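You operate a simulated robot arm through the tools that you are given. There is no shell and no other tool. Be economical: measure what you need, move in short steps, check, and stop when the job is done.

The job below is to be done with a simulated robot arm. You get a single attempt, and the scene is never put back.

## Task
Set the grey fixture's stop to LONG, seat the brown cleat and tap both lips flat.
Fine: tighten the hand nut; use the black mallet and put it back; the other cleats stay. Set down upright: black mallet.

The check looks at the end state, three seconds after you hand in, the way a careful person would. Anything else that was tipped, shoved, dropped, spilled or broken makes it a failure.

## Robot
A 6-joint arm with a two-finger parallel gripper, fixed in place. Base frame: the origin is at the foot of the arm, x ahead of it, y to its left, z up; the work surface is at about z = 820. Lengths are in mm, angles in rad, forces in N, time in s.
With the tool pointing down near the work surface it reaches from about 360 to 820 mm from the base axis. Its first joint turns from -2.897 to 2.897 rad. Payload 3.91 kg.
The TCP is the grasp point between the finger pads, 30 mm short of the fingertips. In the tool frame z runs along the fingers and y along their closing line. The gripper opens to 110 mm. The fingers are 20 mm wide and 10 mm thick; the gripper's body (48 by 112 mm) begins 55 mm behind the TCP.
Orientation is told as [roll, pitch, yaw] about the base's x, y, z axes, in that order, counted from this pose: with the fingers straight down and closing along the base's y, the tool's x points along the base's -x, its y along +y and its z along -z.

## Interface
- The arm moves only by the tool drive_tool. Its argument "motion" is a list of rows, each a list of 7 numbers: the finger opening in mm, from 0 to 110, then the shift along the base's x, y, z in units of 200 mm (1.0 is 200 mm), then the turn, a rotation vector about the base's x, y, z in units of 180 degrees (1.0 is 180 degrees). In form: [[claw, x, y, z, wx, wy, wz], ...]. A call has 1 to 8 rows; each row is the pose to reach, as a shift and turn from the pose commanded when the call began. A call with a number of a shift or a turn outside -1 to 1 is refused whole. Each row takes 0.2 s and may step no farther than 50 mm and 0.15 rad from the row before; otherwise, or with a gripper value out of range, the whole call is refused. A pose out of reach is approached as far as the arm can. The call stops where the force on the tool passes 40 N (or 10 N more than at its start, if that is more) or the arm is blocked; 0.2 s more then pass. The fingers move at their own pace (about 45 mm/s each) and stop on an object; they squeeze with about 35 N. The grip force told is the motor's: it shows also when the fingers shut on nothing. Time passes only in rows, and 0.2 s behind the last, so rows that repeat a pose let the fingers close. It gives the time, the measured TCP pose, the force on the tool (base axes), the opening and the grip force at its end, in the units of the frame above (readings bear some noise), with the torque about the TCP (base axes, N m) and any sound that the robot's microphone picked up.
- Cameras (640 x 400 px; columns grow to the right, rows downward): "scene" is fixed at [216.1, 651.8, 1579.4]; the picture's right is [-0.98, 0.19, 0.00], its down [0.18, 0.96, -0.20] and it looks along [-0.04, -0.19, -0.98] (base axes); focal length 325 px, centre (320, 200). "wrist" rides on the gripper at [77, 7, -114] in the tool frame; the picture's right is [-0.09, 1.00, 0.00], its down [-0.80, -0.07, -0.59] and it looks along [-0.59, -0.05, 0.80] (tool axes); focal length 270 px, centre (320, 200). There is no depth. A picture from a camera that has moved, and an enlarged one, comes with that camera's place and axes in the base frame and with its lens.
- capture(camera): a new picture of that camera. No time passes.
- slide_trunk(by): slides the trunk up (or, below 0, down) by that many mm; the arm rides with it, the base frame stays. It gives what a move gives, with no picture.
- enlarge(camera, box): a new picture of the part [left, top, right, bottom] of that camera's present view, enlarged. No time passes.
- close_job(): hands the job in; it is judged then, once.

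Work in short steps. Places have to be worked out from the pictures, the camera data and where the tool is seen: move nearer, look again, correct. Check each grasp and each placing, and mend what went wrong. You have 120 turns and 76 pictures in all, those below and enlarged ones among them. Open the gripper and draw the arm clear of the work before you hand the job in, unless the task says otherwise; then end with one line.

The tools are called after "Request:" as a command line: name --pt "numbers of a row" for each row, then --argument value for the rest, lists and objects as JSON in quotes. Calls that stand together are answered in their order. drive_tool: Moves the arm, as the interface text tells. Its arguments: {"type":"object","properties":{"motion":{"type":"array","items":{"type":"array","items":{"type":"number"}}}},"required":["motion"]} The other tools are called the same way: slide_trunk (by) slides the trunk up or down; capture (camera) takes a picture; enlarge (camera, box) takes an enlarged picture of a part of a camera's view; close_job () hands the job in.

At the start:

```text
t: 0.0
position: [107.8, 532.7, 1204.4]
tcp_rot: [0.0, -0.001, 0.001]
ft_force: [0.4, -0.8, -0.1]
moment: [0.01, -0.03, -0.02]
grip_width: 109.9
grip_force: 0.0
trunk travel left (down, up): [-525.0, 85.0]
```

scene: 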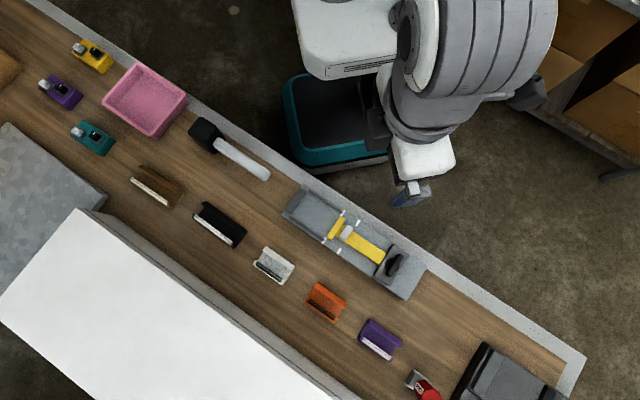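
wrist: 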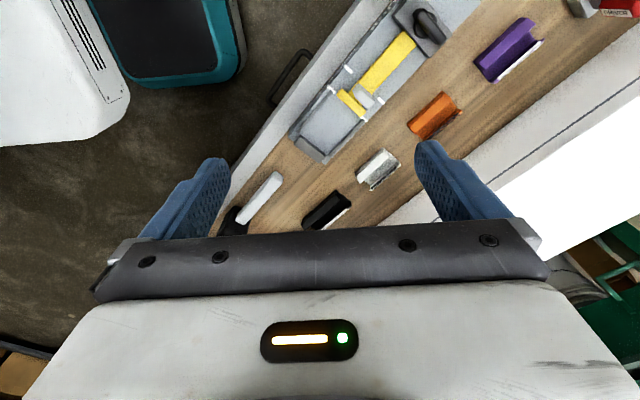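

I begin by looking closer at the fixture and at the cleats and mallet.

Request:
enlarge --camera "scene" --box '[270, 170, 430, 310]'

Request:
enlarge --camera "scene" --box '[110, 100, 290, 290]'

Request:
enlarge --camera "wrist" --box '[270, 0, 470, 170]'

```text
2.86 times, centred on (350, 240) of scene
camera zoom: at [216.1, 651.8, 1579.4], right [-0.98, 0.19, 0.0], down [0.18, 0.96, -0.2], along [-0.04, -0.19, -0.98], focal length 928 px, centre (234, 86)
```

zoom: 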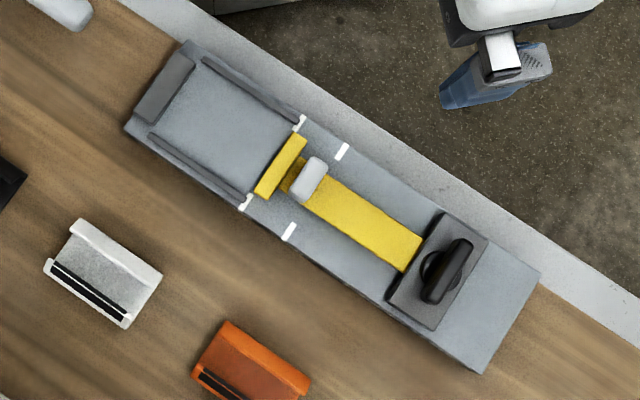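

```text
2.11 times, centred on (200, 195) of scene
camera zoom: at [216.1, 651.8, 1579.4], right [-0.98, 0.19, 0.0], down [0.18, 0.96, -0.2], along [-0.04, -0.19, -0.98], focal length 684 px, centre (573, 210)
```

zoom: 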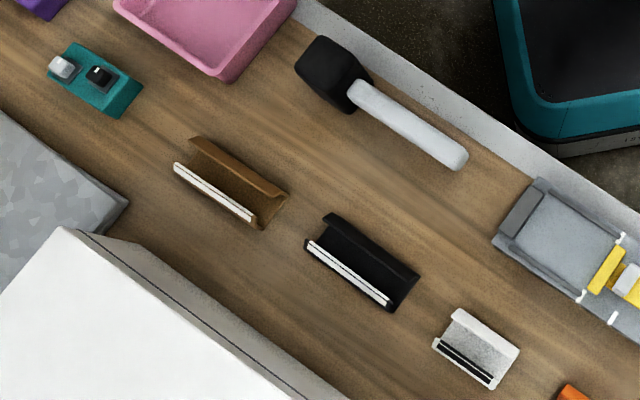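

```text
2.35 times, centred on (370, 85) of wrist
camera zoom: at [29.7, 539.0, 1318.4], right [0.09, 1.0, 0.0], down [0.8, -0.07, 0.59], along [0.59, -0.05, -0.8], focal length 636 px, centre (202, 471)
```

zoom: 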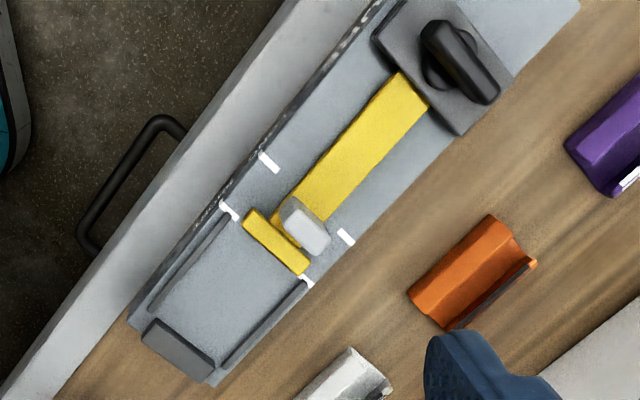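

The fixture's axis runs at about 135° in the base frame, with the stop at roughly (162, 579) and the nut at roughly (55, 682). I move closer over the stop, with the fingers turned to close along the axis.

Request:
drive_tool --pt "110 0.03 0.02 -0.12 0 0 0.042" --pt "110 0.06 0.04 -0.24 0 0 0.084" --pt "110 0.09 0.06 -0.36 0 0 0.126" --pt "110 0.12 0.08 -0.48 0 0 0.168" --pt "110 0.15 0.1 -0.6 0 0 0.21" --pt "110 0.18 0.12 -0.72 0 0 0.25"

Request:
capture --camera "wrist"

```text
t: 1.4
position: [143.2, 556.4, 1057.5]
tcp_rot: [0.0, 0.0, 0.787]
ft_force: [-0.2, -0.7, 0.3]
moment: [-0.03, 0.0, -0.04]
grip_width: 110.1
grip_force: 0.0
trunk travel left (down, up): [-525.0, 85.0]
```

```text
70 pictures are left
camera wrist: at [83.8, 506.5, 1173.7], right [-0.64, 0.77, 0.0], down [0.62, 0.52, 0.59], along [0.45, 0.38, -0.8], focal length 270 px, centre (320, 200)
```

wrist: 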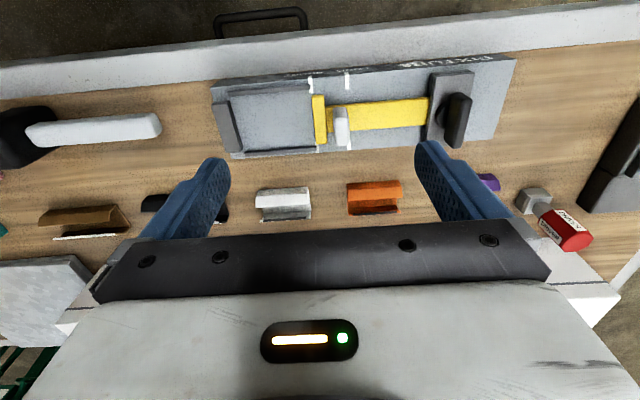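

The camera now sees the fixture squarely, so I enlarge it, along with the mallet and brown cleat.

Request:
enlarge --camera "wrist" --box '[200, 50, 540, 220]'

Request:
enlarge --camera "wrist" --box '[0, 80, 240, 250]'

```text
1.88 times, centred on (370, 135) of wrist
camera zoom: at [83.8, 506.5, 1173.7], right [-0.64, 0.77, 0.0], down [0.62, 0.52, 0.59], along [0.45, 0.38, -0.8], focal length 509 px, centre (226, 322)
```

zoom: 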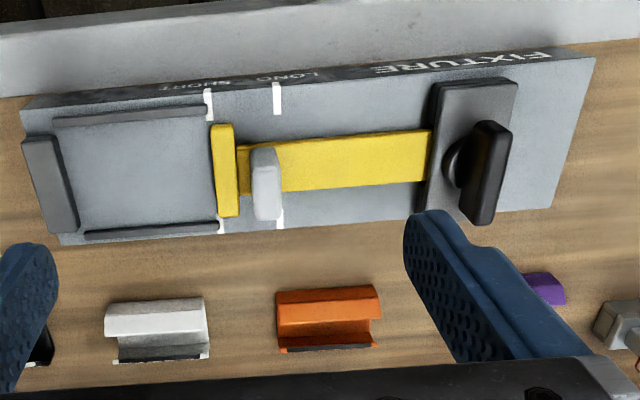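

```text
2.35 times, centred on (120, 165) of wrist
camera zoom: at [83.8, 506.5, 1173.7], right [-0.64, 0.77, 0.0], down [0.62, 0.52, 0.59], along [0.45, 0.38, -0.8], focal length 636 px, centre (791, 282)
```

zoom: 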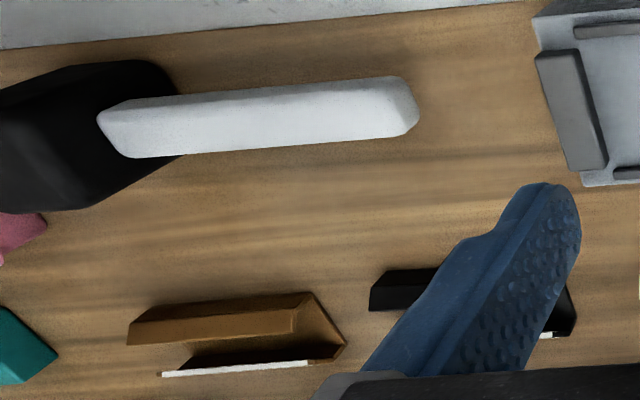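

The stop stands at SHORT, and LONG is the mark nearer the nut. I turn the fingers to close across the axis and go above the grey knob at about (158, 598).

Request:
drive_tool --pt "110 0.01 0.025 -0.04 0 0 -0.046" --pt "110 0.02 0.05 -0.08 0 0 -0.092" --pt "110 0.03 0.075 -0.12 0 0 -0.138" --pt "110 0.04 0.1 -0.16 0 0 -0.184" --pt "110 0.05 0.125 -0.2 0 0 -0.23" --pt "110 0.06 0.15 -0.24 0 0 -0.276" --pt "110 0.07 0.175 -0.28 0 0 -0.322" --pt "110 0.07 0.2 -0.32 0 0 -0.368"

Request:
drive_tool --pt "110 0 0 -0.05 0 0 -0.046" --pt "110 0 0 -0.1 0 0 -0.092" --pt "110 0 0 -0.1 0 0 -0.132"

Request:
capture --camera "wrist"

```text
t: 3.2
position: [158.7, 596.9, 996.1]
tcp_rot: [-0.002, 0.0, -0.374]
ft_force: [0.2, 0.2, 0.6]
moment: [-0.01, -0.01, 0.02]
grip_width: 110.1
grip_force: 0.0
trunk travel left (down, up): [-525.0, 85.0]
```

```text
t: 4.0
position: [158.1, 596.4, 975.2]
tcp_rot: [-0.001, 0.0, -0.787]
ft_force: [0.0, -1.0, -0.2]
moment: [-0.04, -0.01, 0.01]
grip_width: 109.7
grip_force: 0.2
trunk travel left (down, up): [-525.0, 85.0]
```

```text
67 pictures are left
camera wrist: at [107.3, 655.5, 1090.4], right [0.77, 0.64, 0.0], down [0.51, -0.62, 0.59], along [0.38, -0.46, -0.8], focal length 270 px, centre (320, 200)
```

wrist: 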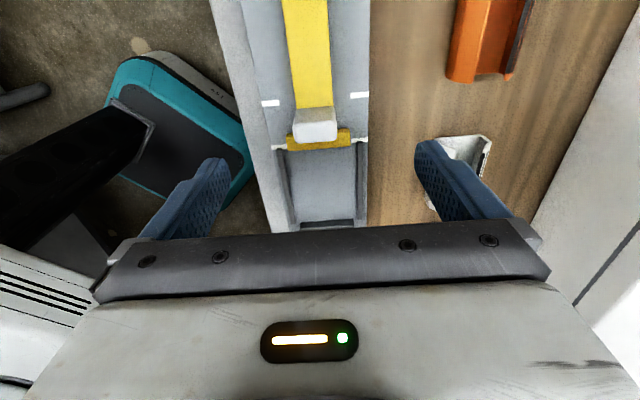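

The knob measures about 35 mm across and sits near (159, 588). I shift 8 mm, lower to z 920 and look again.

Request:
drive_tool --pt "80 0.005 -0.04 -0.1 0 0 0" --pt "60 0.005 -0.04 -0.2 0 0 0" --pt "60 0.005 -0.04 -0.27 0 0 0"

Request:
capture --camera "wrist"

Request:
enlarge --camera "scene" --box '[270, 170, 430, 310]'

```text
t: 4.8
position: [158.4, 588.9, 920.5]
tcp_rot: [0.001, 0.0, -0.785]
ft_force: [0.1, 0.0, -0.3]
moment: [0.0, 0.0, 0.0]
grip_width: 60.1
grip_force: 0.0
trunk travel left (down, up): [-525.0, 85.0]
```

```text
66 pictures are left
camera wrist: at [108.5, 647.7, 1036.3], right [0.77, 0.64, 0.0], down [0.52, -0.62, 0.59], along [0.38, -0.46, -0.8], focal length 270 px, centre (320, 200)
```

wrist: 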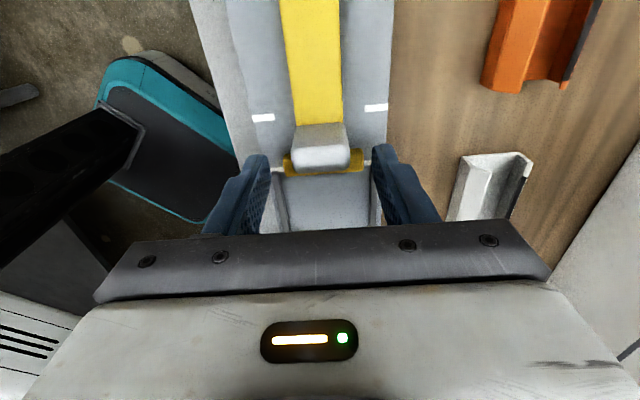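

```text
2.86 times, centred on (350, 240) of scene
camera zoom: at [216.1, 651.8, 1579.4], right [-0.98, 0.19, 0.0], down [0.18, 0.96, -0.2], along [-0.04, -0.19, -0.98], focal length 928 px, centre (234, 86)
```

zoom: 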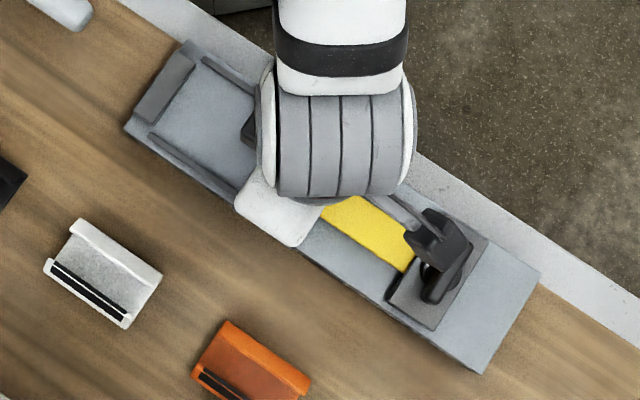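

Triangulating gives a knob centre near (161, 585) with its top at about z 875. I shift 4 mm toward the end wall, lower so the tips reach about 858, and close gently.

Request:
drive_tool --pt "60 0.013 -0.016 -0.08 0 0 0" --pt "60 0.013 -0.016 -0.15 0 0 0" --pt "60 0.013 -0.016 -0.165 0 0 0"

Request:
capture --camera "wrist"

```text
t: 5.6
position: [162.0, 586.1, 889.2]
tcp_rot: [0.001, 0.001, -0.785]
ft_force: [1.5, -1.0, 9.9]
moment: [-0.31, 0.13, 0.04]
grip_width: 59.5
grip_force: 0.0
trunk travel left (down, up): [-525.0, 85.0]
```

```text
64 pictures are left
camera wrist: at [111.1, 644.1, 1005.2], right [0.77, 0.64, 0.0], down [0.52, -0.62, 0.59], along [0.38, -0.45, -0.8], focal length 270 px, centre (320, 200)
```

wrist: 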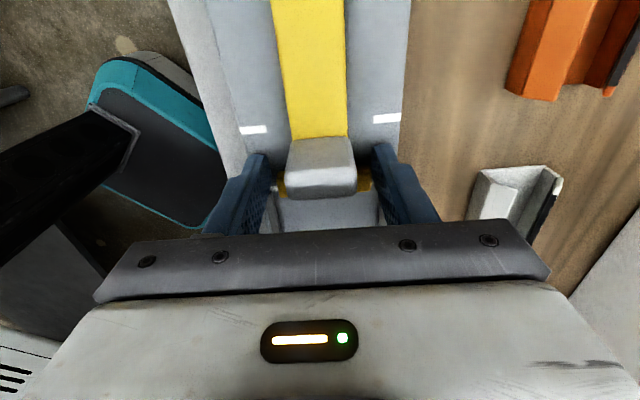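

The tips have touched something at z 859, with a 10 N reading and probably on the stop head. I rise 4 mm and close on the knob.

Request:
drive_tool --pt "60 0 0 0.025 0 0 0" --pt "45 0 0 0.025 0 0 0" --pt "30 0 0 0.025 0 0 0" --pt "20 0 0 0.025 0 0 0" --pt "20 0 0 0.025 0 0 0"

Request:
capture --camera "wrist"

```text
t: 6.8
position: [161.8, 586.9, 892.9]
tcp_rot: [-0.002, 0.0, -0.785]
ft_force: [9.9, 9.7, -7.8]
moment: [1.06, -0.35, 0.03]
grip_width: 55.6
grip_force: 44.9
trunk travel left (down, up): [-525.0, 85.0]
```

```text
63 pictures are left
camera wrist: at [112.3, 645.6, 1007.8], right [0.77, 0.64, 0.0], down [0.52, -0.62, 0.59], along [0.38, -0.46, -0.8], focal length 270 px, centre (320, 200)
```

wrist: 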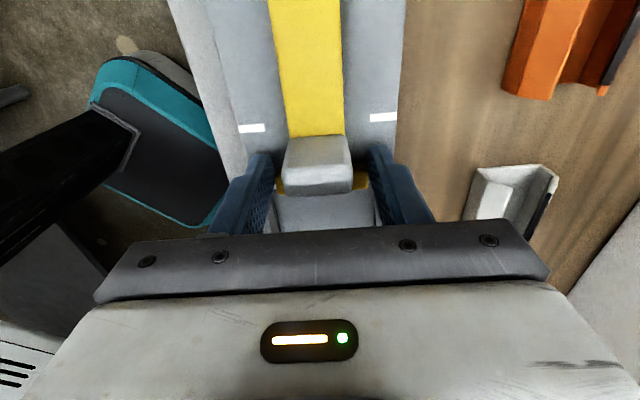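

The fingers have actually closed on the stop head's two ends, 55.6 mm apart, which is a sound hold. The marks are about 40 mm apart, so I slide the head 40 mm toward the nut along (-0.707, 0.707).

Request:
drive_tool --pt "20 0.003 0.003 0 0 0 0" --pt "20 -0.025 0.031 0 0 0 0" --pt "20 -0.053 0.06 0 0 0 0" --pt "20 -0.088 0.095 0 0 0 0" --pt "20 -0.124 0.13 0 0 0 0" --pt "20 -0.138 0.144 0 0 0 0"

Request:
capture --camera "wrist"

Request:
enlarge --camera "scene" --box '[270, 170, 430, 310]'

```text
t: 8.2
position: [134.7, 615.4, 892.8]
tcp_rot: [-0.003, 0.0, -0.786]
ft_force: [11.8, 7.4, -6.2]
moment: [0.56, -0.51, 0.11]
grip_width: 55.8
grip_force: 45.2
trunk travel left (down, up): [-525.0, 85.0]
```

```text
62 pictures are left
camera wrist: at [84.0, 674.0, 1007.8], right [0.77, 0.64, 0.0], down [0.52, -0.62, 0.59], along [0.38, -0.46, -0.8], focal length 270 px, centre (320, 200)
```

wrist: 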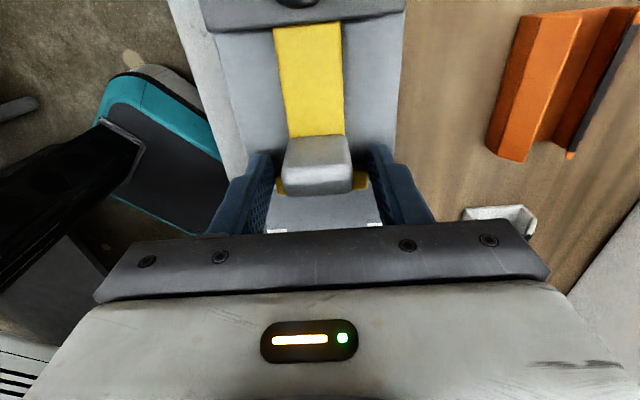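

```text
2.86 times, centred on (350, 240) of scene
camera zoom: at [216.1, 651.8, 1579.4], right [-0.98, 0.19, 0.0], down [0.18, 0.96, -0.2], along [-0.04, -0.19, -0.98], focal length 928 px, centre (234, 86)
```

zoom: 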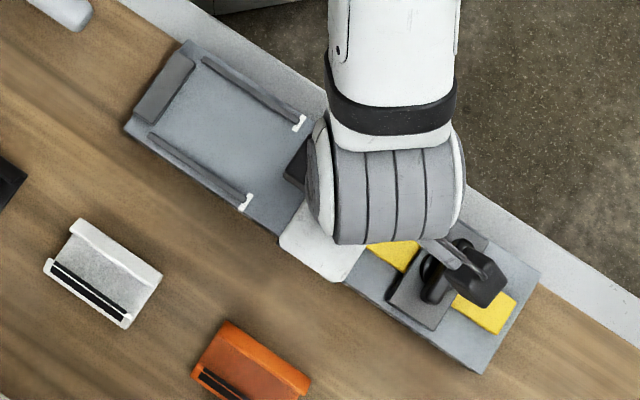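

The head slid along and the fixture stayed put. I open, rise and check the head against the LONG marks.

Request:
drive_tool --pt "80 0 0 0 0 0 0" --pt "80 0 0 0 0 0 0" --pt "80 0 0 0.15 0 0 0" --pt "80 0.1 -0.1 0.35 0 0 0" --pt "80 0.2 -0.2 0.5 0 0 0"

Request:
enlarge --camera "wrist" --box '[200, 0, 440, 200]'

```text
t: 9.4
position: [173.3, 572.1, 994.5]
tcp_rot: [-0.001, 0.0, -0.786]
ft_force: [0.7, -0.2, 0.0]
moment: [0.03, 0.0, 0.0]
grip_width: 79.9
grip_force: 0.0
trunk travel left (down, up): [-525.0, 85.0]
```

```text
2.00 times, centred on (320, 100) of wrist
camera zoom: at [122.9, 631.6, 1109.6], right [0.77, 0.64, 0.0], down [0.52, -0.62, 0.59], along [0.38, -0.46, -0.8], focal length 541 px, centre (320, 400)
```

zoom: 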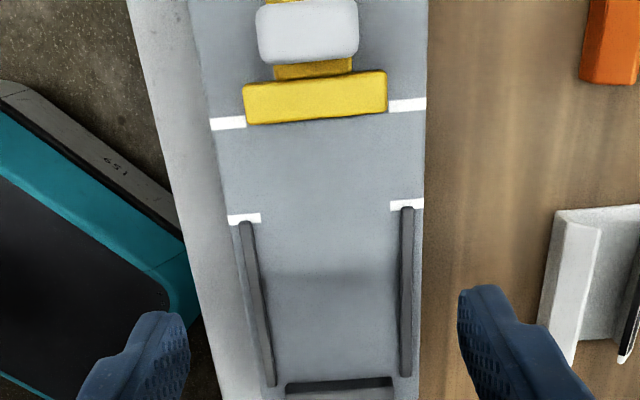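

The head seems to be near the LONG line, but I'll verify that from the fixed camera with the arm away. I travel toward the brown cleat, which gives me both views.

Request:
drive_tool --pt "80 0.22 -0.08 0.05 0 0 0" --pt "80 0.44 -0.16 0.05 0 0 0" --pt "80 0.66 -0.24 0.05 0 0 0" --pt "80 0.88 -0.32 0.05 0 0 0" --pt "80 0.99 -0.37 0.05 0 0 0"

Request:
drive_tool --pt "80 0.22 -0.08 0 0 0 0" --pt "80 0.44 -0.16 -0.03 0 0 0" --pt "80 0.66 -0.24 -0.06 0 0 0" --pt "80 0.85 -0.38 -0.1 0 0 0"

Request:
capture --camera "wrist"

Request:
enlarge --camera "scene" --box '[270, 170, 430, 310]'

```text
t: 10.6
position: [371.9, 501.5, 1003.3]
tcp_rot: [0.001, 0.001, -0.785]
ft_force: [-0.3, 0.1, 0.2]
moment: [-0.02, -0.01, -0.02]
grip_width: 80.1
grip_force: 0.0
trunk travel left (down, up): [-525.0, 85.0]
```

```text
t: 11.6
position: [541.7, 424.3, 982.8]
tcp_rot: [0.0, 0.002, -0.786]
ft_force: [0.7, -0.4, -0.2]
moment: [0.0, -0.01, -0.03]
grip_width: 80.1
grip_force: 0.2
trunk travel left (down, up): [-525.0, 85.0]
```

```text
59 pictures are left
camera wrist: at [492.5, 482.7, 1097.7], right [0.77, 0.64, 0.0], down [0.52, -0.62, 0.59], along [0.38, -0.46, -0.8], focal length 270 px, centre (320, 200)
```

wrist: 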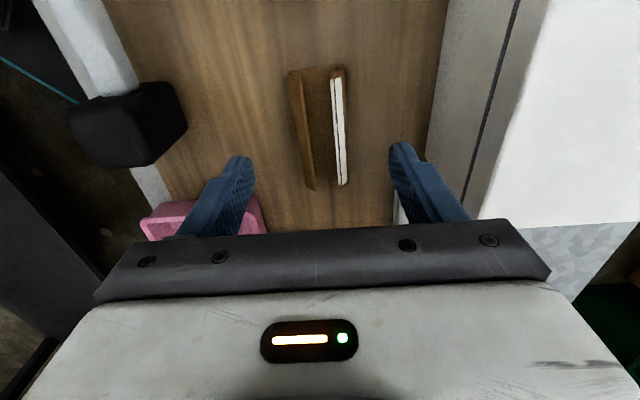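

```text
2.86 times, centred on (350, 240) of scene
camera zoom: at [216.1, 651.8, 1579.4], right [-0.98, 0.19, 0.0], down [0.18, 0.96, -0.2], along [-0.04, -0.19, -0.98], focal length 928 px, centre (234, 86)
```

zoom: 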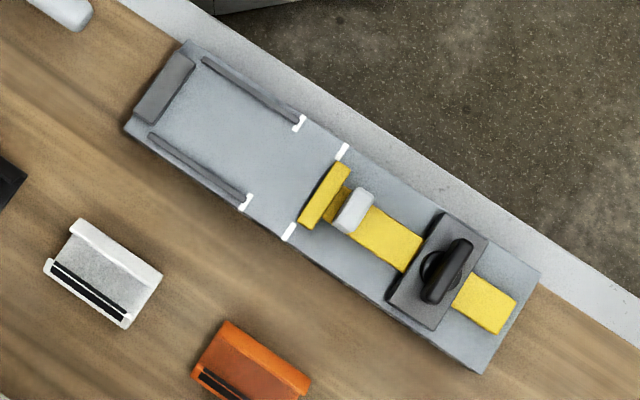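

The head moved exactly the distance between the marks, so it sits on LONG. Next I look closely at the brown cleat.

Request:
enlarge --camera "wrist" --box '[250, 50, 390, 210]'

Request:
enlarge --camera "scene" --box '[110, 150, 290, 270]'

```text
2.50 times, centred on (320, 130) of wrist
camera zoom: at [492.5, 482.7, 1097.7], right [0.77, 0.64, 0.0], down [0.52, -0.62, 0.59], along [0.38, -0.46, -0.8], focal length 676 px, centre (320, 375)
```

zoom: 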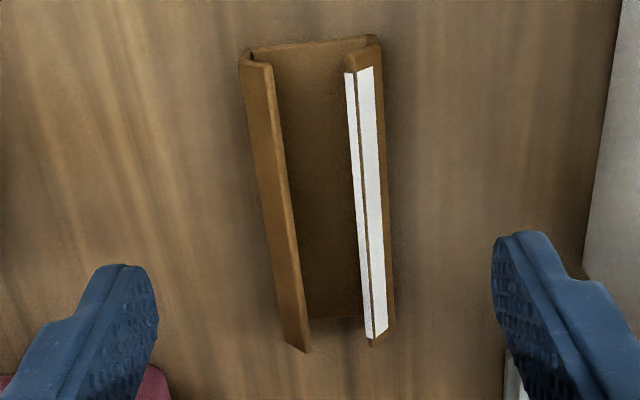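

```text
3.33 times, centred on (200, 210) of scene
camera zoom: at [216.1, 651.8, 1579.4], right [-0.98, 0.19, 0.0], down [0.18, 0.96, -0.2], along [-0.04, -0.19, -0.98], focal length 1082 px, centre (720, 167)
```

zoom: 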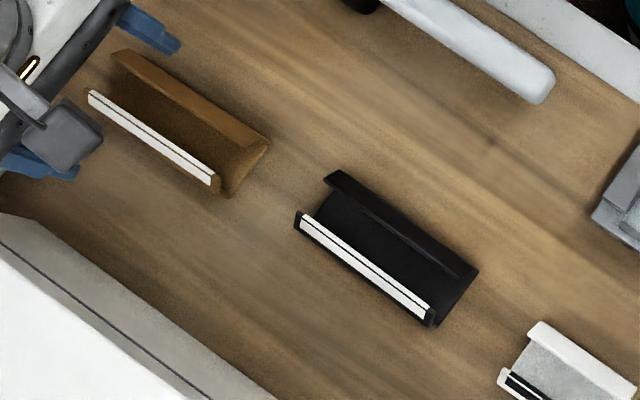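

The brown cleat is a 128 mm channel centred near (567, 395), with lips leaning inward. I tilt the wrist camera to see its end profile, and so learn the lip height and where to grip.

Request:
drive_tool --pt "80 -0.11 0.1 -0.1 -0.033 -0.033 0" --pt "80 -0.22 0.21 -0.2 -0.066 -0.066 0" --pt "80 -0.33 0.31 -0.3 -0.1 -0.1 0" --pt "80 -0.43 0.41 -0.38 -0.133 -0.133 0"

Request:
capture --camera "wrist"

```text
refused: row 3 steps farther than a row can; nothing moved
```

```text
55 pictures are left
camera wrist: at [492.5, 482.7, 1097.7], right [0.77, 0.64, 0.0], down [0.52, -0.62, 0.59], along [0.38, -0.46, -0.8], focal length 270 px, centre (320, 200)
```

wrist: 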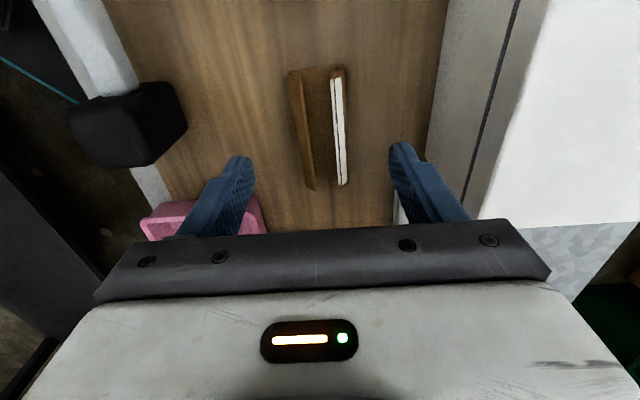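

A step was slightly too long, so I repeat the move with five smaller rows.

Request:
drive_tool --pt "80 -0.09 0.08 -0.08 -0.027 -0.027 0" --pt "80 -0.18 0.17 -0.16 -0.054 -0.054 0" --pt "80 -0.27 0.25 -0.24 -0.081 -0.081 0" --pt "80 -0.36 0.33 -0.32 -0.108 -0.108 0" --pt "80 -0.43 0.41 -0.38 -0.133 -0.133 0"

Request:
capture --camera "wrist"

```text
t: 12.8
position: [454.6, 506.4, 907.1]
tcp_rot: [0.001, -0.593, -0.785]
ft_force: [0.0, 0.4, 0.0]
moment: [0.02, 0.03, 0.0]
grip_width: 79.9
grip_force: 0.1
trunk travel left (down, up): [-525.0, 85.0]
```

```text
54 pictures are left
camera wrist: at [368.5, 600.9, 959.4], right [0.76, 0.65, 0.05], down [0.18, -0.29, 0.94], along [0.63, -0.7, -0.34], focal length 270 px, centre (320, 200)
```

wrist: 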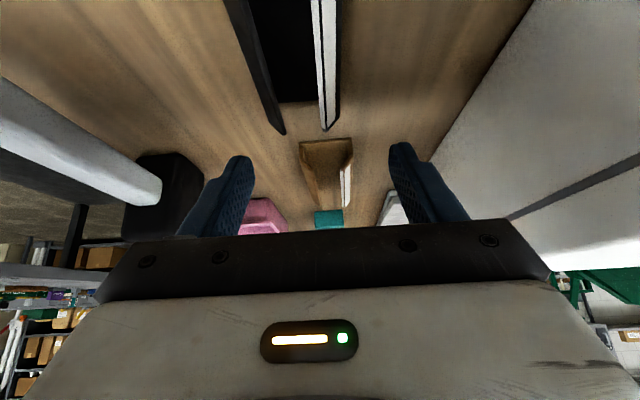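

Request:
enlarge --camera "wrist" --box '[220, 80, 420, 220]'

```text
2.86 times, centred on (320, 150) of wrist
camera zoom: at [368.5, 600.9, 959.4], right [0.76, 0.65, 0.05], down [0.18, -0.29, 0.94], along [0.63, -0.7, -0.34], focal length 772 px, centre (320, 343)
```

zoom: 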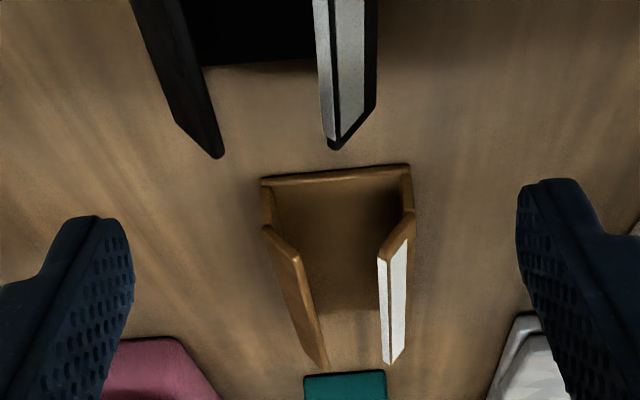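

The profile is clear: a 49 mm base, upright walls about 14 mm tall, then lips leaning inward to be tapped flat. The fixture's rails end at the SHORT mark, so I grip the walls about 22 mm from the nut-side end. I straighten up above that point.

Request:
drive_tool --pt "80 0.08 -0.07 0.05 0.027 0.027 0" --pt "80 0.17 -0.16 0.06 0.054 0.054 0" --pt "80 0.26 -0.24 0.06 0.081 0.081 0" --pt "80 0.35 -0.33 0.03 0.108 0.108 0" --pt "80 0.422 -0.392 0.0 0.1335 0.1335 0"

Request:
capture --camera "wrist"

```text
t: 14.0
position: [539.7, 428.6, 906.5]
tcp_rot: [0.001, 0.002, -0.785]
ft_force: [-0.3, -0.8, -0.1]
moment: [-0.02, -0.01, -0.04]
grip_width: 79.7
grip_force: 0.0
trunk travel left (down, up): [-525.0, 85.0]
```

```text
52 pictures are left
camera wrist: at [490.2, 486.4, 1021.9], right [0.77, 0.64, 0.0], down [0.52, -0.62, 0.59], along [0.38, -0.45, -0.81], focal length 270 px, centre (320, 200)
```

wrist: 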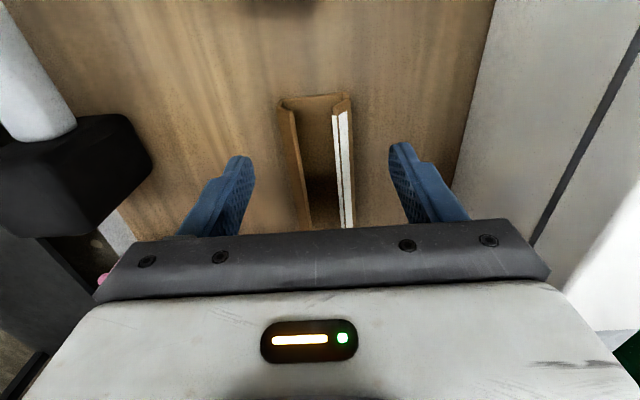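

The cleat is centred between the fingers, and the grip point falls about 24 mm from its end. I descend to TCP z 855 and close.

Request:
drive_tool --pt "75 -0.003 -0.003 -0.12 0 0 0" --pt "70 -0.003 -0.003 -0.22 0 0 0" --pt "66 -0.003 -0.003 -0.257 0 0 0" --pt "55 -0.003 -0.003 -0.257 0 0 0" --pt "45 -0.003 -0.003 -0.257 0 0 0" --pt "40 -0.003 -0.003 -0.257 0 0 0"

Request:
capture --camera "wrist"

```text
t: 15.4
position: [540.4, 427.7, 856.1]
tcp_rot: [-0.001, 0.001, -0.786]
ft_force: [0.5, -0.5, 0.6]
moment: [0.03, 0.01, -0.01]
grip_width: 49.9
grip_force: 35.3
trunk travel left (down, up): [-525.0, 85.0]
```

```text
51 pictures are left
camera wrist: at [489.3, 485.9, 970.7], right [0.77, 0.64, 0.0], down [0.52, -0.62, 0.59], along [0.38, -0.45, -0.81], focal length 270 px, centre (320, 200)
```

wrist: 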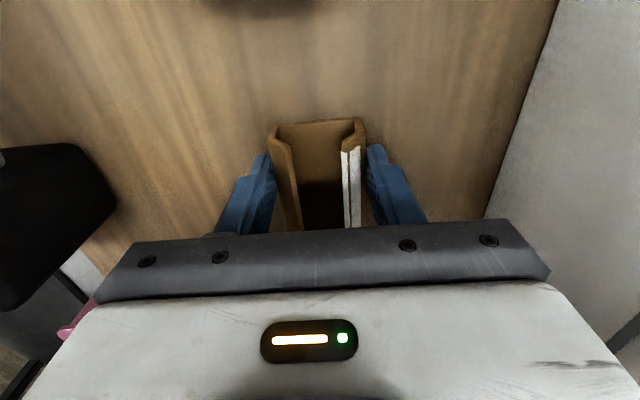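

The cleat is held at 49.9 mm with no side load. I lift it and check that it hangs well before travelling.

Request:
drive_tool --pt "40 0 0 0.05 0 0 0" --pt "40 0 0 0.2 0 0 0" --pt "40 0 0 0.4 0 0 0" --pt "40 0 0 0.55 0 0 0"

Request:
capture --camera "wrist"

```text
t: 16.4
position: [540.1, 425.7, 966.7]
tcp_rot: [-0.001, 0.0, -0.786]
ft_force: [0.3, 0.3, -0.4]
moment: [0.01, 0.03, 0.0]
grip_width: 49.8
grip_force: 35.0
trunk travel left (down, up): [-525.0, 85.0]
```

```text
50 pictures are left
camera wrist: at [489.7, 484.9, 1081.4], right [0.77, 0.64, 0.0], down [0.52, -0.62, 0.59], along [0.38, -0.45, -0.81], focal length 270 px, centre (320, 200)
```

wrist: 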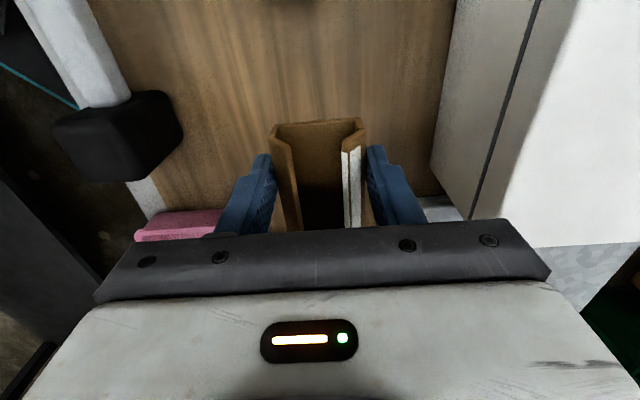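

The cleat is held level. I carry it to above the fixture bed.

Request:
drive_tool --pt "40 -0.2 0.085 0 0 0 0" --pt "40 -0.42 0.175 0 0 0 0" --pt "40 -0.64 0.27 0 0 0 0" --pt "40 -0.86 0.36 0 0 0 0" --pt "40 -0.99 0.415 0 0 0 0"

Request:
drive_tool --pt "40 -0.2 0.085 0 0 0 0" --pt "40 -0.42 0.175 0 0 0 0" --pt "40 -0.64 0.27 0 0 0 0" --pt "40 -0.8 0.34 -0.05 0 0 0" --pt "40 -0.86 0.362 -0.1 0 0 0"

Request:
capture --camera "wrist"

Request:
enlarge --camera "scene" --box '[270, 170, 430, 310]'

```text
t: 17.6
position: [339.7, 509.5, 966.7]
tcp_rot: [0.0, 0.002, -0.785]
ft_force: [-0.4, -0.3, -1.7]
moment: [0.04, 0.0, -0.02]
grip_width: 50.0
grip_force: 35.1
trunk travel left (down, up): [-525.0, 85.0]
```

```text
t: 18.8
position: [168.1, 582.7, 946.6]
tcp_rot: [0.0, 0.002, -0.786]
ft_force: [0.8, 0.3, -0.9]
moment: [0.04, 0.02, 0.01]
grip_width: 50.2
grip_force: 35.2
trunk travel left (down, up): [-525.0, 85.0]
```

```text
49 pictures are left
camera wrist: at [118.8, 641.3, 1060.8], right [0.77, 0.64, 0.0], down [0.52, -0.62, 0.59], along [0.38, -0.46, -0.81], focal length 270 px, centre (320, 200)
```

wrist: 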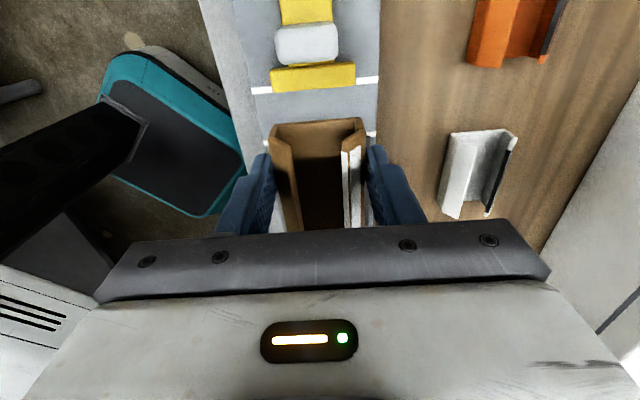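

```text
2.86 times, centred on (350, 240) of scene
camera zoom: at [216.1, 651.8, 1579.4], right [-0.98, 0.19, 0.0], down [0.18, 0.96, -0.2], along [-0.04, -0.19, -0.98], focal length 928 px, centre (234, 86)
```

zoom: 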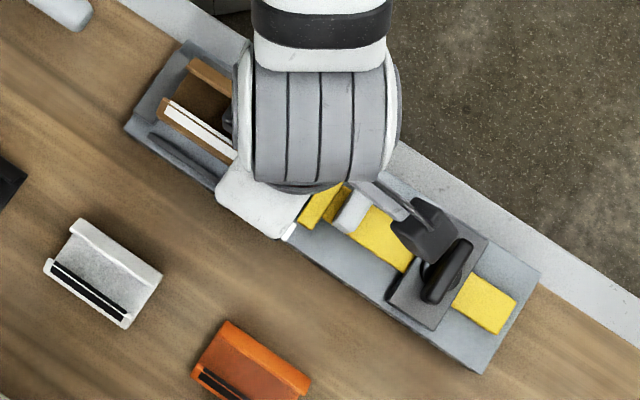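

The cleat hangs over the bed with its nut end about 5 mm short of the stop face, and its grip zone lies beyond the rail ends. I lower it until contact.

Request:
drive_tool --pt "40 0 0 -0.12 0 0 0" --pt "40 0 0 -0.24 0 0 0" --pt "40 0 0 -0.29 0 0 0" --pt "40 0 0 -0.32 0 0 0"

Request:
capture --camera "wrist"

Request:
enlarge --camera "scene" --box '[270, 170, 430, 310]'

```text
t: 19.8
position: [170.7, 584.0, 890.3]
tcp_rot: [0.008, 0.007, -0.785]
ft_force: [-0.6, -3.1, 16.1]
moment: [-0.44, 0.12, 0.08]
grip_width: 50.0
grip_force: 35.1
trunk travel left (down, up): [-525.0, 85.0]
stopped in row 4: the force on the tool passed its limit at 55 N (the readings are from after the stop); the commanded pose is now the measured one
```

```text
47 pictures are left
camera wrist: at [119.2, 641.7, 1006.0], right [0.77, 0.64, 0.01], down [0.52, -0.62, 0.59], along [0.38, -0.45, -0.81], focal length 270 px, centre (320, 200)
```

wrist: 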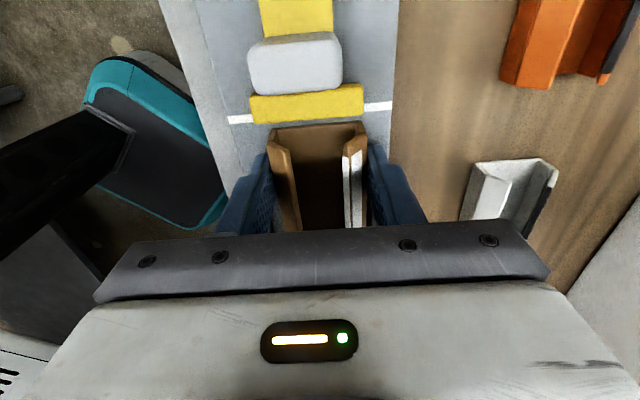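

```text
2.86 times, centred on (350, 240) of scene
camera zoom: at [216.1, 651.8, 1579.4], right [-0.98, 0.19, 0.0], down [0.18, 0.96, -0.2], along [-0.04, -0.19, -0.98], focal length 928 px, centre (234, 86)
```

zoom: 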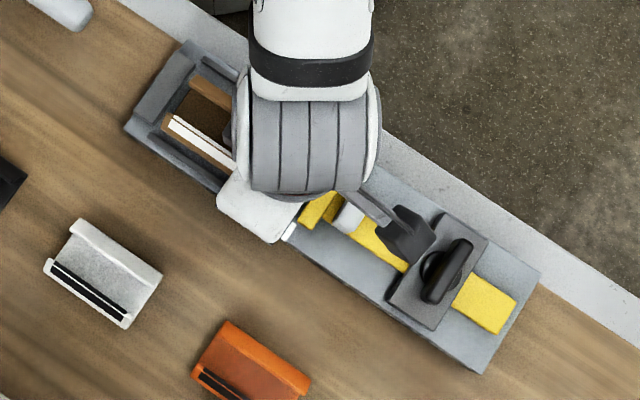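

Contact comes at TCP z 890, so the bed top is at about z 857, which matches the earlier touch. I release, rise and inspect the cleat in the bed.

Request:
drive_tool --pt "55 0 0 0 0 0 0" --pt "66 0 0 0 0 0 0" --pt "66 0 0 0.1 0 0 0" --pt "66 0 0 0.3 0 0 0" --pt "70 -0.1 0.1 0.5 0 0 0" --pt "70 -0.25 0.25 0.6 0 0 0" --pt "70 -0.4 0.4 0.6 0 0 0"

Request:
capture --camera "wrist"

Request:
enlarge --camera "scene" --box '[290, 170, 390, 250]'

```text
t: 21.4
position: [90.7, 665.5, 1007.5]
tcp_rot: [0.005, 0.004, -0.785]
ft_force: [0.1, -0.6, 0.2]
moment: [0.03, -0.01, 0.0]
grip_width: 69.9
grip_force: 0.1
trunk travel left (down, up): [-525.0, 85.0]
```

```text
45 pictures are left
camera wrist: at [39.6, 723.4, 1123.0], right [0.77, 0.64, 0.0], down [0.52, -0.62, 0.59], along [0.38, -0.45, -0.81], focal length 270 px, centre (320, 200)
```

wrist: 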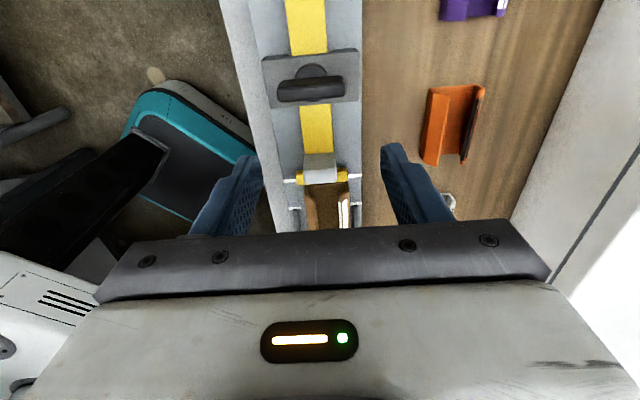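

```text
5.00 times, centred on (340, 210) of scene
camera zoom: at [216.1, 651.8, 1579.4], right [-0.98, 0.19, 0.0], down [0.18, 0.96, -0.2], along [-0.04, -0.19, -0.98], focal length 1624 px, centre (220, 150)
```

zoom: 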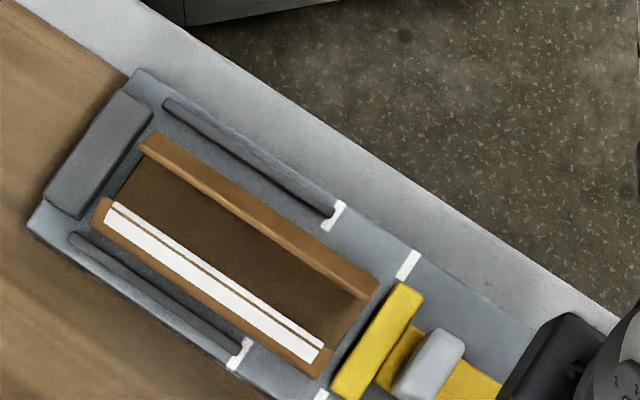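

The cleat lies flat in the bed, parallel, with about 4–5 mm free at each end. Next is the hand nut, so I look at it closely.

Request:
enlarge --camera "wrist" --box '[240, 20, 380, 120]'

```text
4.00 times, centred on (310, 70) of wrist
camera zoom: at [39.6, 723.4, 1123.0], right [0.77, 0.64, 0.0], down [0.52, -0.62, 0.59], along [0.38, -0.45, -0.81], focal length 1081 px, centre (360, 720)
```

zoom: 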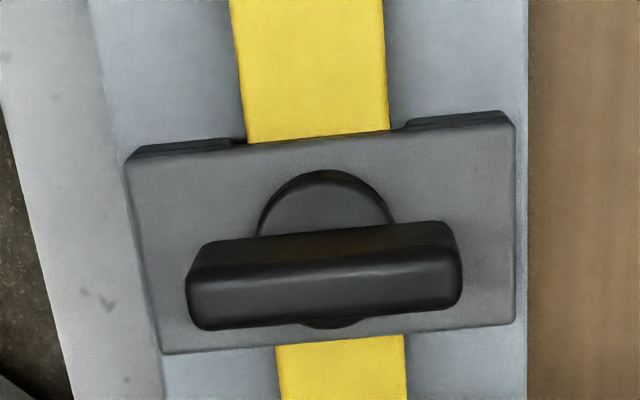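

The nut has a bar about 52 × 15 mm lying across the axis, centred near (71, 679). I turn the fingers to close along the axis, over the nut.

Request:
drive_tool --pt "70 -0.01 0.01 0 0 0 0.046" --pt "70 -0.02 0.02 0 0 0 0.092" --pt "70 -0.03 0.03 0 0 0 0.138" --pt "70 -0.04 0.04 0 0 0 0.184" --pt "70 -0.05 0.05 0 0 0 0.23" --pt "70 -0.06 0.06 0 0 0 0.276" --pt "70 -0.08 0.06 0 0 0 0.322" --pt "70 -0.095 0.07 0 0 0 0.368"

Request:
drive_tool --pt "60 0 0 -0.05 0 0 0.046" --pt "60 0 0 -0.1 0 0 0.092" --pt "60 0 0 -0.15 0 0 0.132"

Request:
capture --camera "wrist"

```text
t: 23.2
position: [71.9, 679.9, 1007.3]
tcp_rot: [0.004, 0.003, 0.374]
ft_force: [0.4, -0.2, 0.3]
moment: [-0.02, 0.01, -0.02]
grip_width: 69.9
grip_force: 0.0
trunk travel left (down, up): [-525.0, 85.0]
```

```text
t: 24.0
position: [71.2, 679.3, 977.7]
tcp_rot: [0.007, 0.007, 0.788]
ft_force: [-0.7, -0.2, 1.1]
moment: [0.0, 0.0, -0.01]
grip_width: 59.9
grip_force: 0.1
trunk travel left (down, up): [-525.0, 85.0]
```

```text
42 pictures are left
camera wrist: at [12.0, 628.9, 1093.5], right [-0.64, 0.77, 0.0], down [0.62, 0.52, 0.59], along [0.45, 0.38, -0.81], focal length 270 px, centre (320, 200)
```

wrist: 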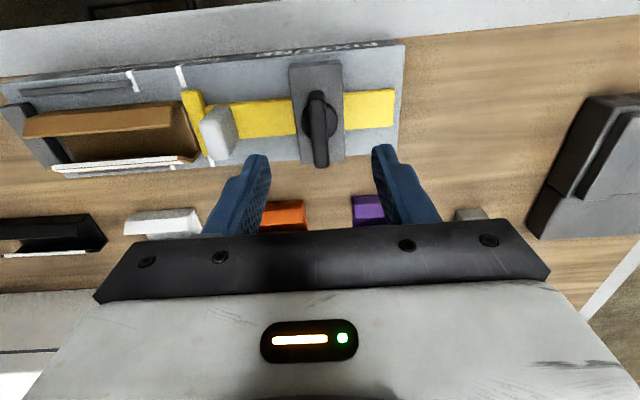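

The nut bar is centred between the fingers and under the TCP. I descend so the tips flank the bar, watching for contact.

Request:
drive_tool --pt "55 0 0 -0.15 0 0 0" --pt "50 0 0 -0.25 0 0 0" --pt "50 0 0 -0.3 0 0 0"

Request:
enlarge --camera "wrist" --box '[200, 20, 440, 220]'

```text
t: 24.8
position: [70.9, 679.6, 917.2]
tcp_rot: [0.005, 0.005, 0.785]
ft_force: [-1.4, -0.2, 0.4]
moment: [0.02, 0.02, 0.03]
grip_width: 50.1
grip_force: 0.1
trunk travel left (down, up): [-525.0, 85.0]
```

```text
2.00 times, centred on (320, 120) of wrist
camera zoom: at [12.4, 628.8, 1033.3], right [-0.64, 0.77, 0.0], down [0.62, 0.52, 0.59], along [0.45, 0.38, -0.81], focal length 541 px, centre (320, 360)
```

zoom: 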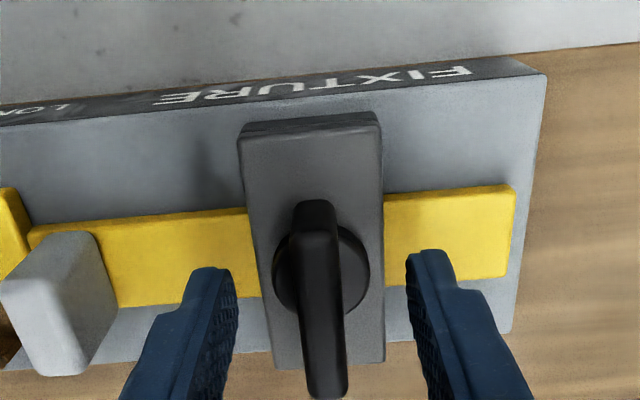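

The fingers straddle the bar and are aligned with it. I close on it.

Request:
drive_tool --pt "35 0 0 -0.01 0 0 0" --pt "20 0 0 -0.01 0 0 0" --pt "5 0 0 -0.01 0 0 0" --pt "5 0 0 -0.01 0 0 0"

Request:
enlarge --camera "wrist" --box '[200, 20, 440, 220]'

```text
t: 25.8
position: [71.7, 678.9, 915.6]
tcp_rot: [0.004, 0.003, 0.787]
ft_force: [-1.3, 1.4, -1.5]
moment: [0.27, -0.07, -0.02]
grip_width: 28.4
grip_force: 45.1
trunk travel left (down, up): [-525.0, 85.0]
```

```text
2.00 times, centred on (320, 120) of wrist
camera zoom: at [12.2, 629.0, 1031.3], right [-0.64, 0.77, 0.0], down [0.62, 0.52, 0.59], along [0.45, 0.38, -0.81], focal length 541 px, centre (320, 360)
```

zoom: 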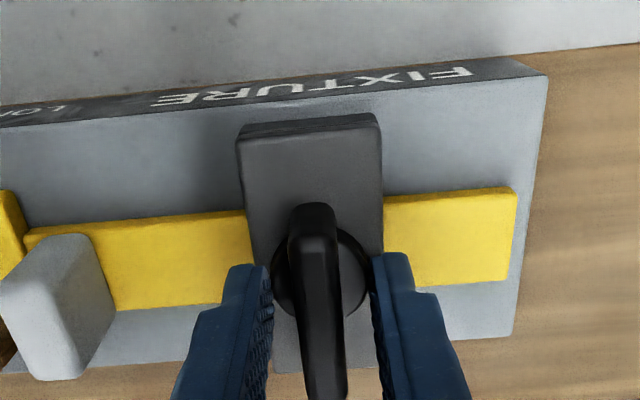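

At 28.4 mm the tips are holding the round collar below the bar. I open, rise 11 mm and close on the bar itself.

Request:
drive_tool --pt "35 0 0 0 0 0 0" --pt "35 0 0 0.055 0 0 0" --pt "20 0 0 0.055 0 0 0" --pt "5 0 0 0.055 0 0 0" --pt "5 0 0 0.055 0 0 0"

```text
t: 27.0
position: [70.9, 680.6, 926.5]
tcp_rot: [0.006, 0.007, 0.785]
ft_force: [0.0, 2.6, 0.3]
moment: [-0.36, -0.44, 0.0]
grip_width: 12.1
grip_force: 44.8
trunk travel left (down, up): [-525.0, 85.0]
```

The bar is gripped at 12.1 mm. I turn it clockwise in small steps and watch the torque.

Request:
drive_tool --pt "5 0 0 0 0 0 -0.03" --pt "5 0 0 0 0 0 -0.06" --pt "5 0 0 0 0 0 -0.09" --pt "5 0 0 0 0 0 -0.12"

Request:
enlarge --camera "wrist" --box '[200, 20, 440, 220]'

```text
t: 28.0
position: [71.8, 679.0, 926.8]
tcp_rot: [0.005, 0.005, 0.406]
ft_force: [2.6, 0.6, 2.3]
moment: [-0.39, -0.62, -0.04]
grip_width: 12.1
grip_force: 44.7
trunk travel left (down, up): [-525.0, 85.0]
```

```text
2.00 times, centred on (320, 120) of wrist
camera zoom: at [-1.9, 653.9, 1042.4], right [-0.31, 0.95, 0.0], down [0.77, 0.25, 0.59], along [0.56, 0.19, -0.81], focal length 541 px, centre (320, 360)
```

zoom: 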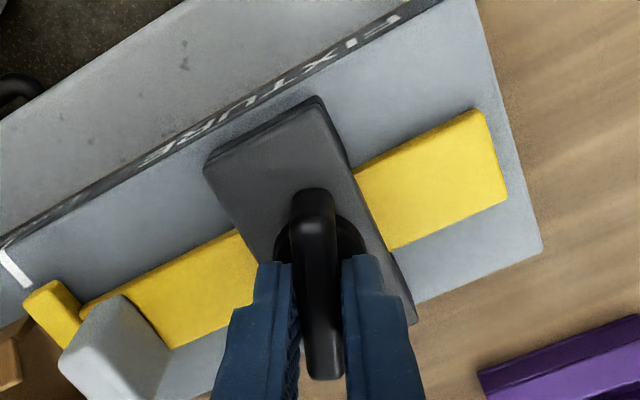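

The nut turns freely with the grip, so I keep turning clockwise.

Request:
drive_tool --pt "5 0 0 0 0 0 -0.035" --pt "5 0 0 0 0 0 -0.07" --pt "5 0 0 0 0 0 -0.105" --pt "5 0 0 0 0 0 -0.14" --pt "5 0 0 0 0 0 -0.175" --pt "5 0 0 0 0 0 -0.21"

```text
t: 29.4
position: [70.3, 679.1, 927.6]
tcp_rot: [0.005, 0.006, -0.255]
ft_force: [4.3, -1.8, 4.1]
moment: [-0.8, -0.46, -0.06]
grip_width: 11.9
grip_force: 45.2
trunk travel left (down, up): [-525.0, 85.0]
```

Request:
drive_tool --pt "5 0 0 0 0 0 -0.035" --pt "5 0 0 0 0 0 -0.07" --pt "5 0 0 0 0 0 -0.105" --pt "5 0 0 0 0 0 -0.14" --pt "5 0 0 0 0 0 -0.175" --pt "5 0 0 0 0 0 -0.21"

Request:
enlarge --camera "wrist" --box '[200, 20, 440, 220]'

```text
t: 30.8
position: [71.1, 677.9, 927.4]
tcp_rot: [0.006, 0.005, -0.911]
ft_force: [-0.2, -3.3, 1.0]
moment: [-0.74, 0.28, 1.18]
grip_width: 13.7
grip_force: 44.9
trunk travel left (down, up): [-525.0, 85.0]
```

```text
2.00 times, centred on (320, 120) of wrist
camera zoom: at [27.9, 742.1, 1042.3], right [0.84, 0.54, 0.01], down [0.43, -0.68, 0.59], along [0.32, -0.49, -0.81], focal length 541 px, centre (320, 360)
```

zoom: 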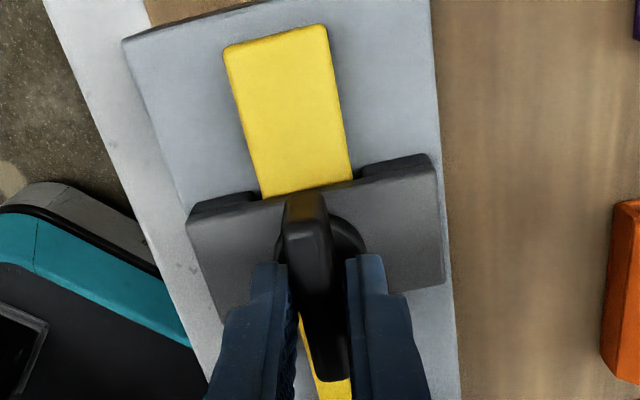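

The torque rose to 1.18 N·m with the bar now along the axis after a 90° turn, so the nut is tight. I relax the twist, release and rise.

Request:
drive_tool --pt "5 0 0 0 0 0 0.03" --pt "30 0 0 0 0 0 0.04" --pt "45 0 0 0 0 0 0.04" --pt "45 0 0 0.15 0 0 0.04" --pt "60 0.1 -0.1 0.35 0 0 0.04" --pt "70 0.24 -0.24 0.45 0 0 0.04" --pt "80 0.4 -0.4 0.45 0 0 0.04"

Request:
drive_tool --pt "80 0.17 -0.17 0 0 0 0" --pt "80 0.34 -0.34 0 0 0 0" --pt "80 0.51 -0.51 0 0 0 0" --pt "80 0.68 -0.68 0 0 0 0" --pt "80 0.85 -0.85 0 0 0 0" --pt "80 0.97 -1.0 0 0 0 0"

Request:
capture --camera "wrist"

Request:
enlarge --camera "scene" --box '[270, 170, 430, 310]'

```text
t: 32.4
position: [152.3, 598.1, 1016.5]
tcp_rot: [0.005, 0.005, -0.784]
ft_force: [0.4, 0.4, -0.7]
moment: [-0.01, 0.0, 0.03]
grip_width: 80.1
grip_force: 0.0
trunk travel left (down, up): [-525.0, 85.0]
```

```text
t: 33.8
position: [346.9, 397.9, 1015.9]
tcp_rot: [0.006, 0.006, -0.786]
ft_force: [0.4, -0.2, 0.3]
moment: [0.02, 0.0, 0.0]
grip_width: 80.1
grip_force: 0.1
trunk travel left (down, up): [-525.0, 85.0]
```

```text
37 pictures are left
camera wrist: at [296.0, 456.7, 1132.2], right [0.77, 0.64, 0.0], down [0.52, -0.62, 0.59], along [0.38, -0.45, -0.81], focal length 270 px, centre (320, 200)
```

wrist: 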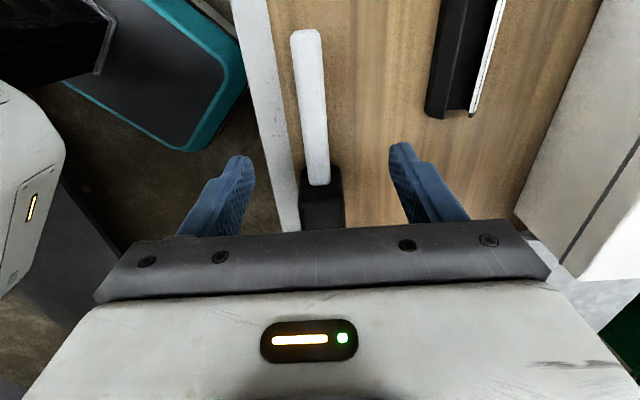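

```text
2.86 times, centred on (350, 240) of scene
camera zoom: at [216.1, 651.8, 1579.4], right [-0.98, 0.19, 0.0], down [0.18, 0.96, -0.2], along [-0.04, -0.19, -0.98], focal length 928 px, centre (234, 86)
```

zoom: 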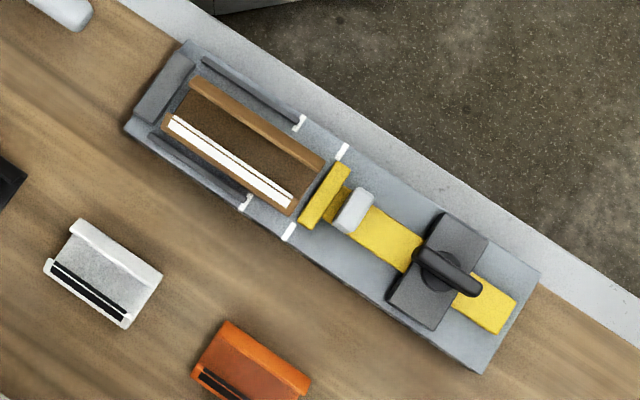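

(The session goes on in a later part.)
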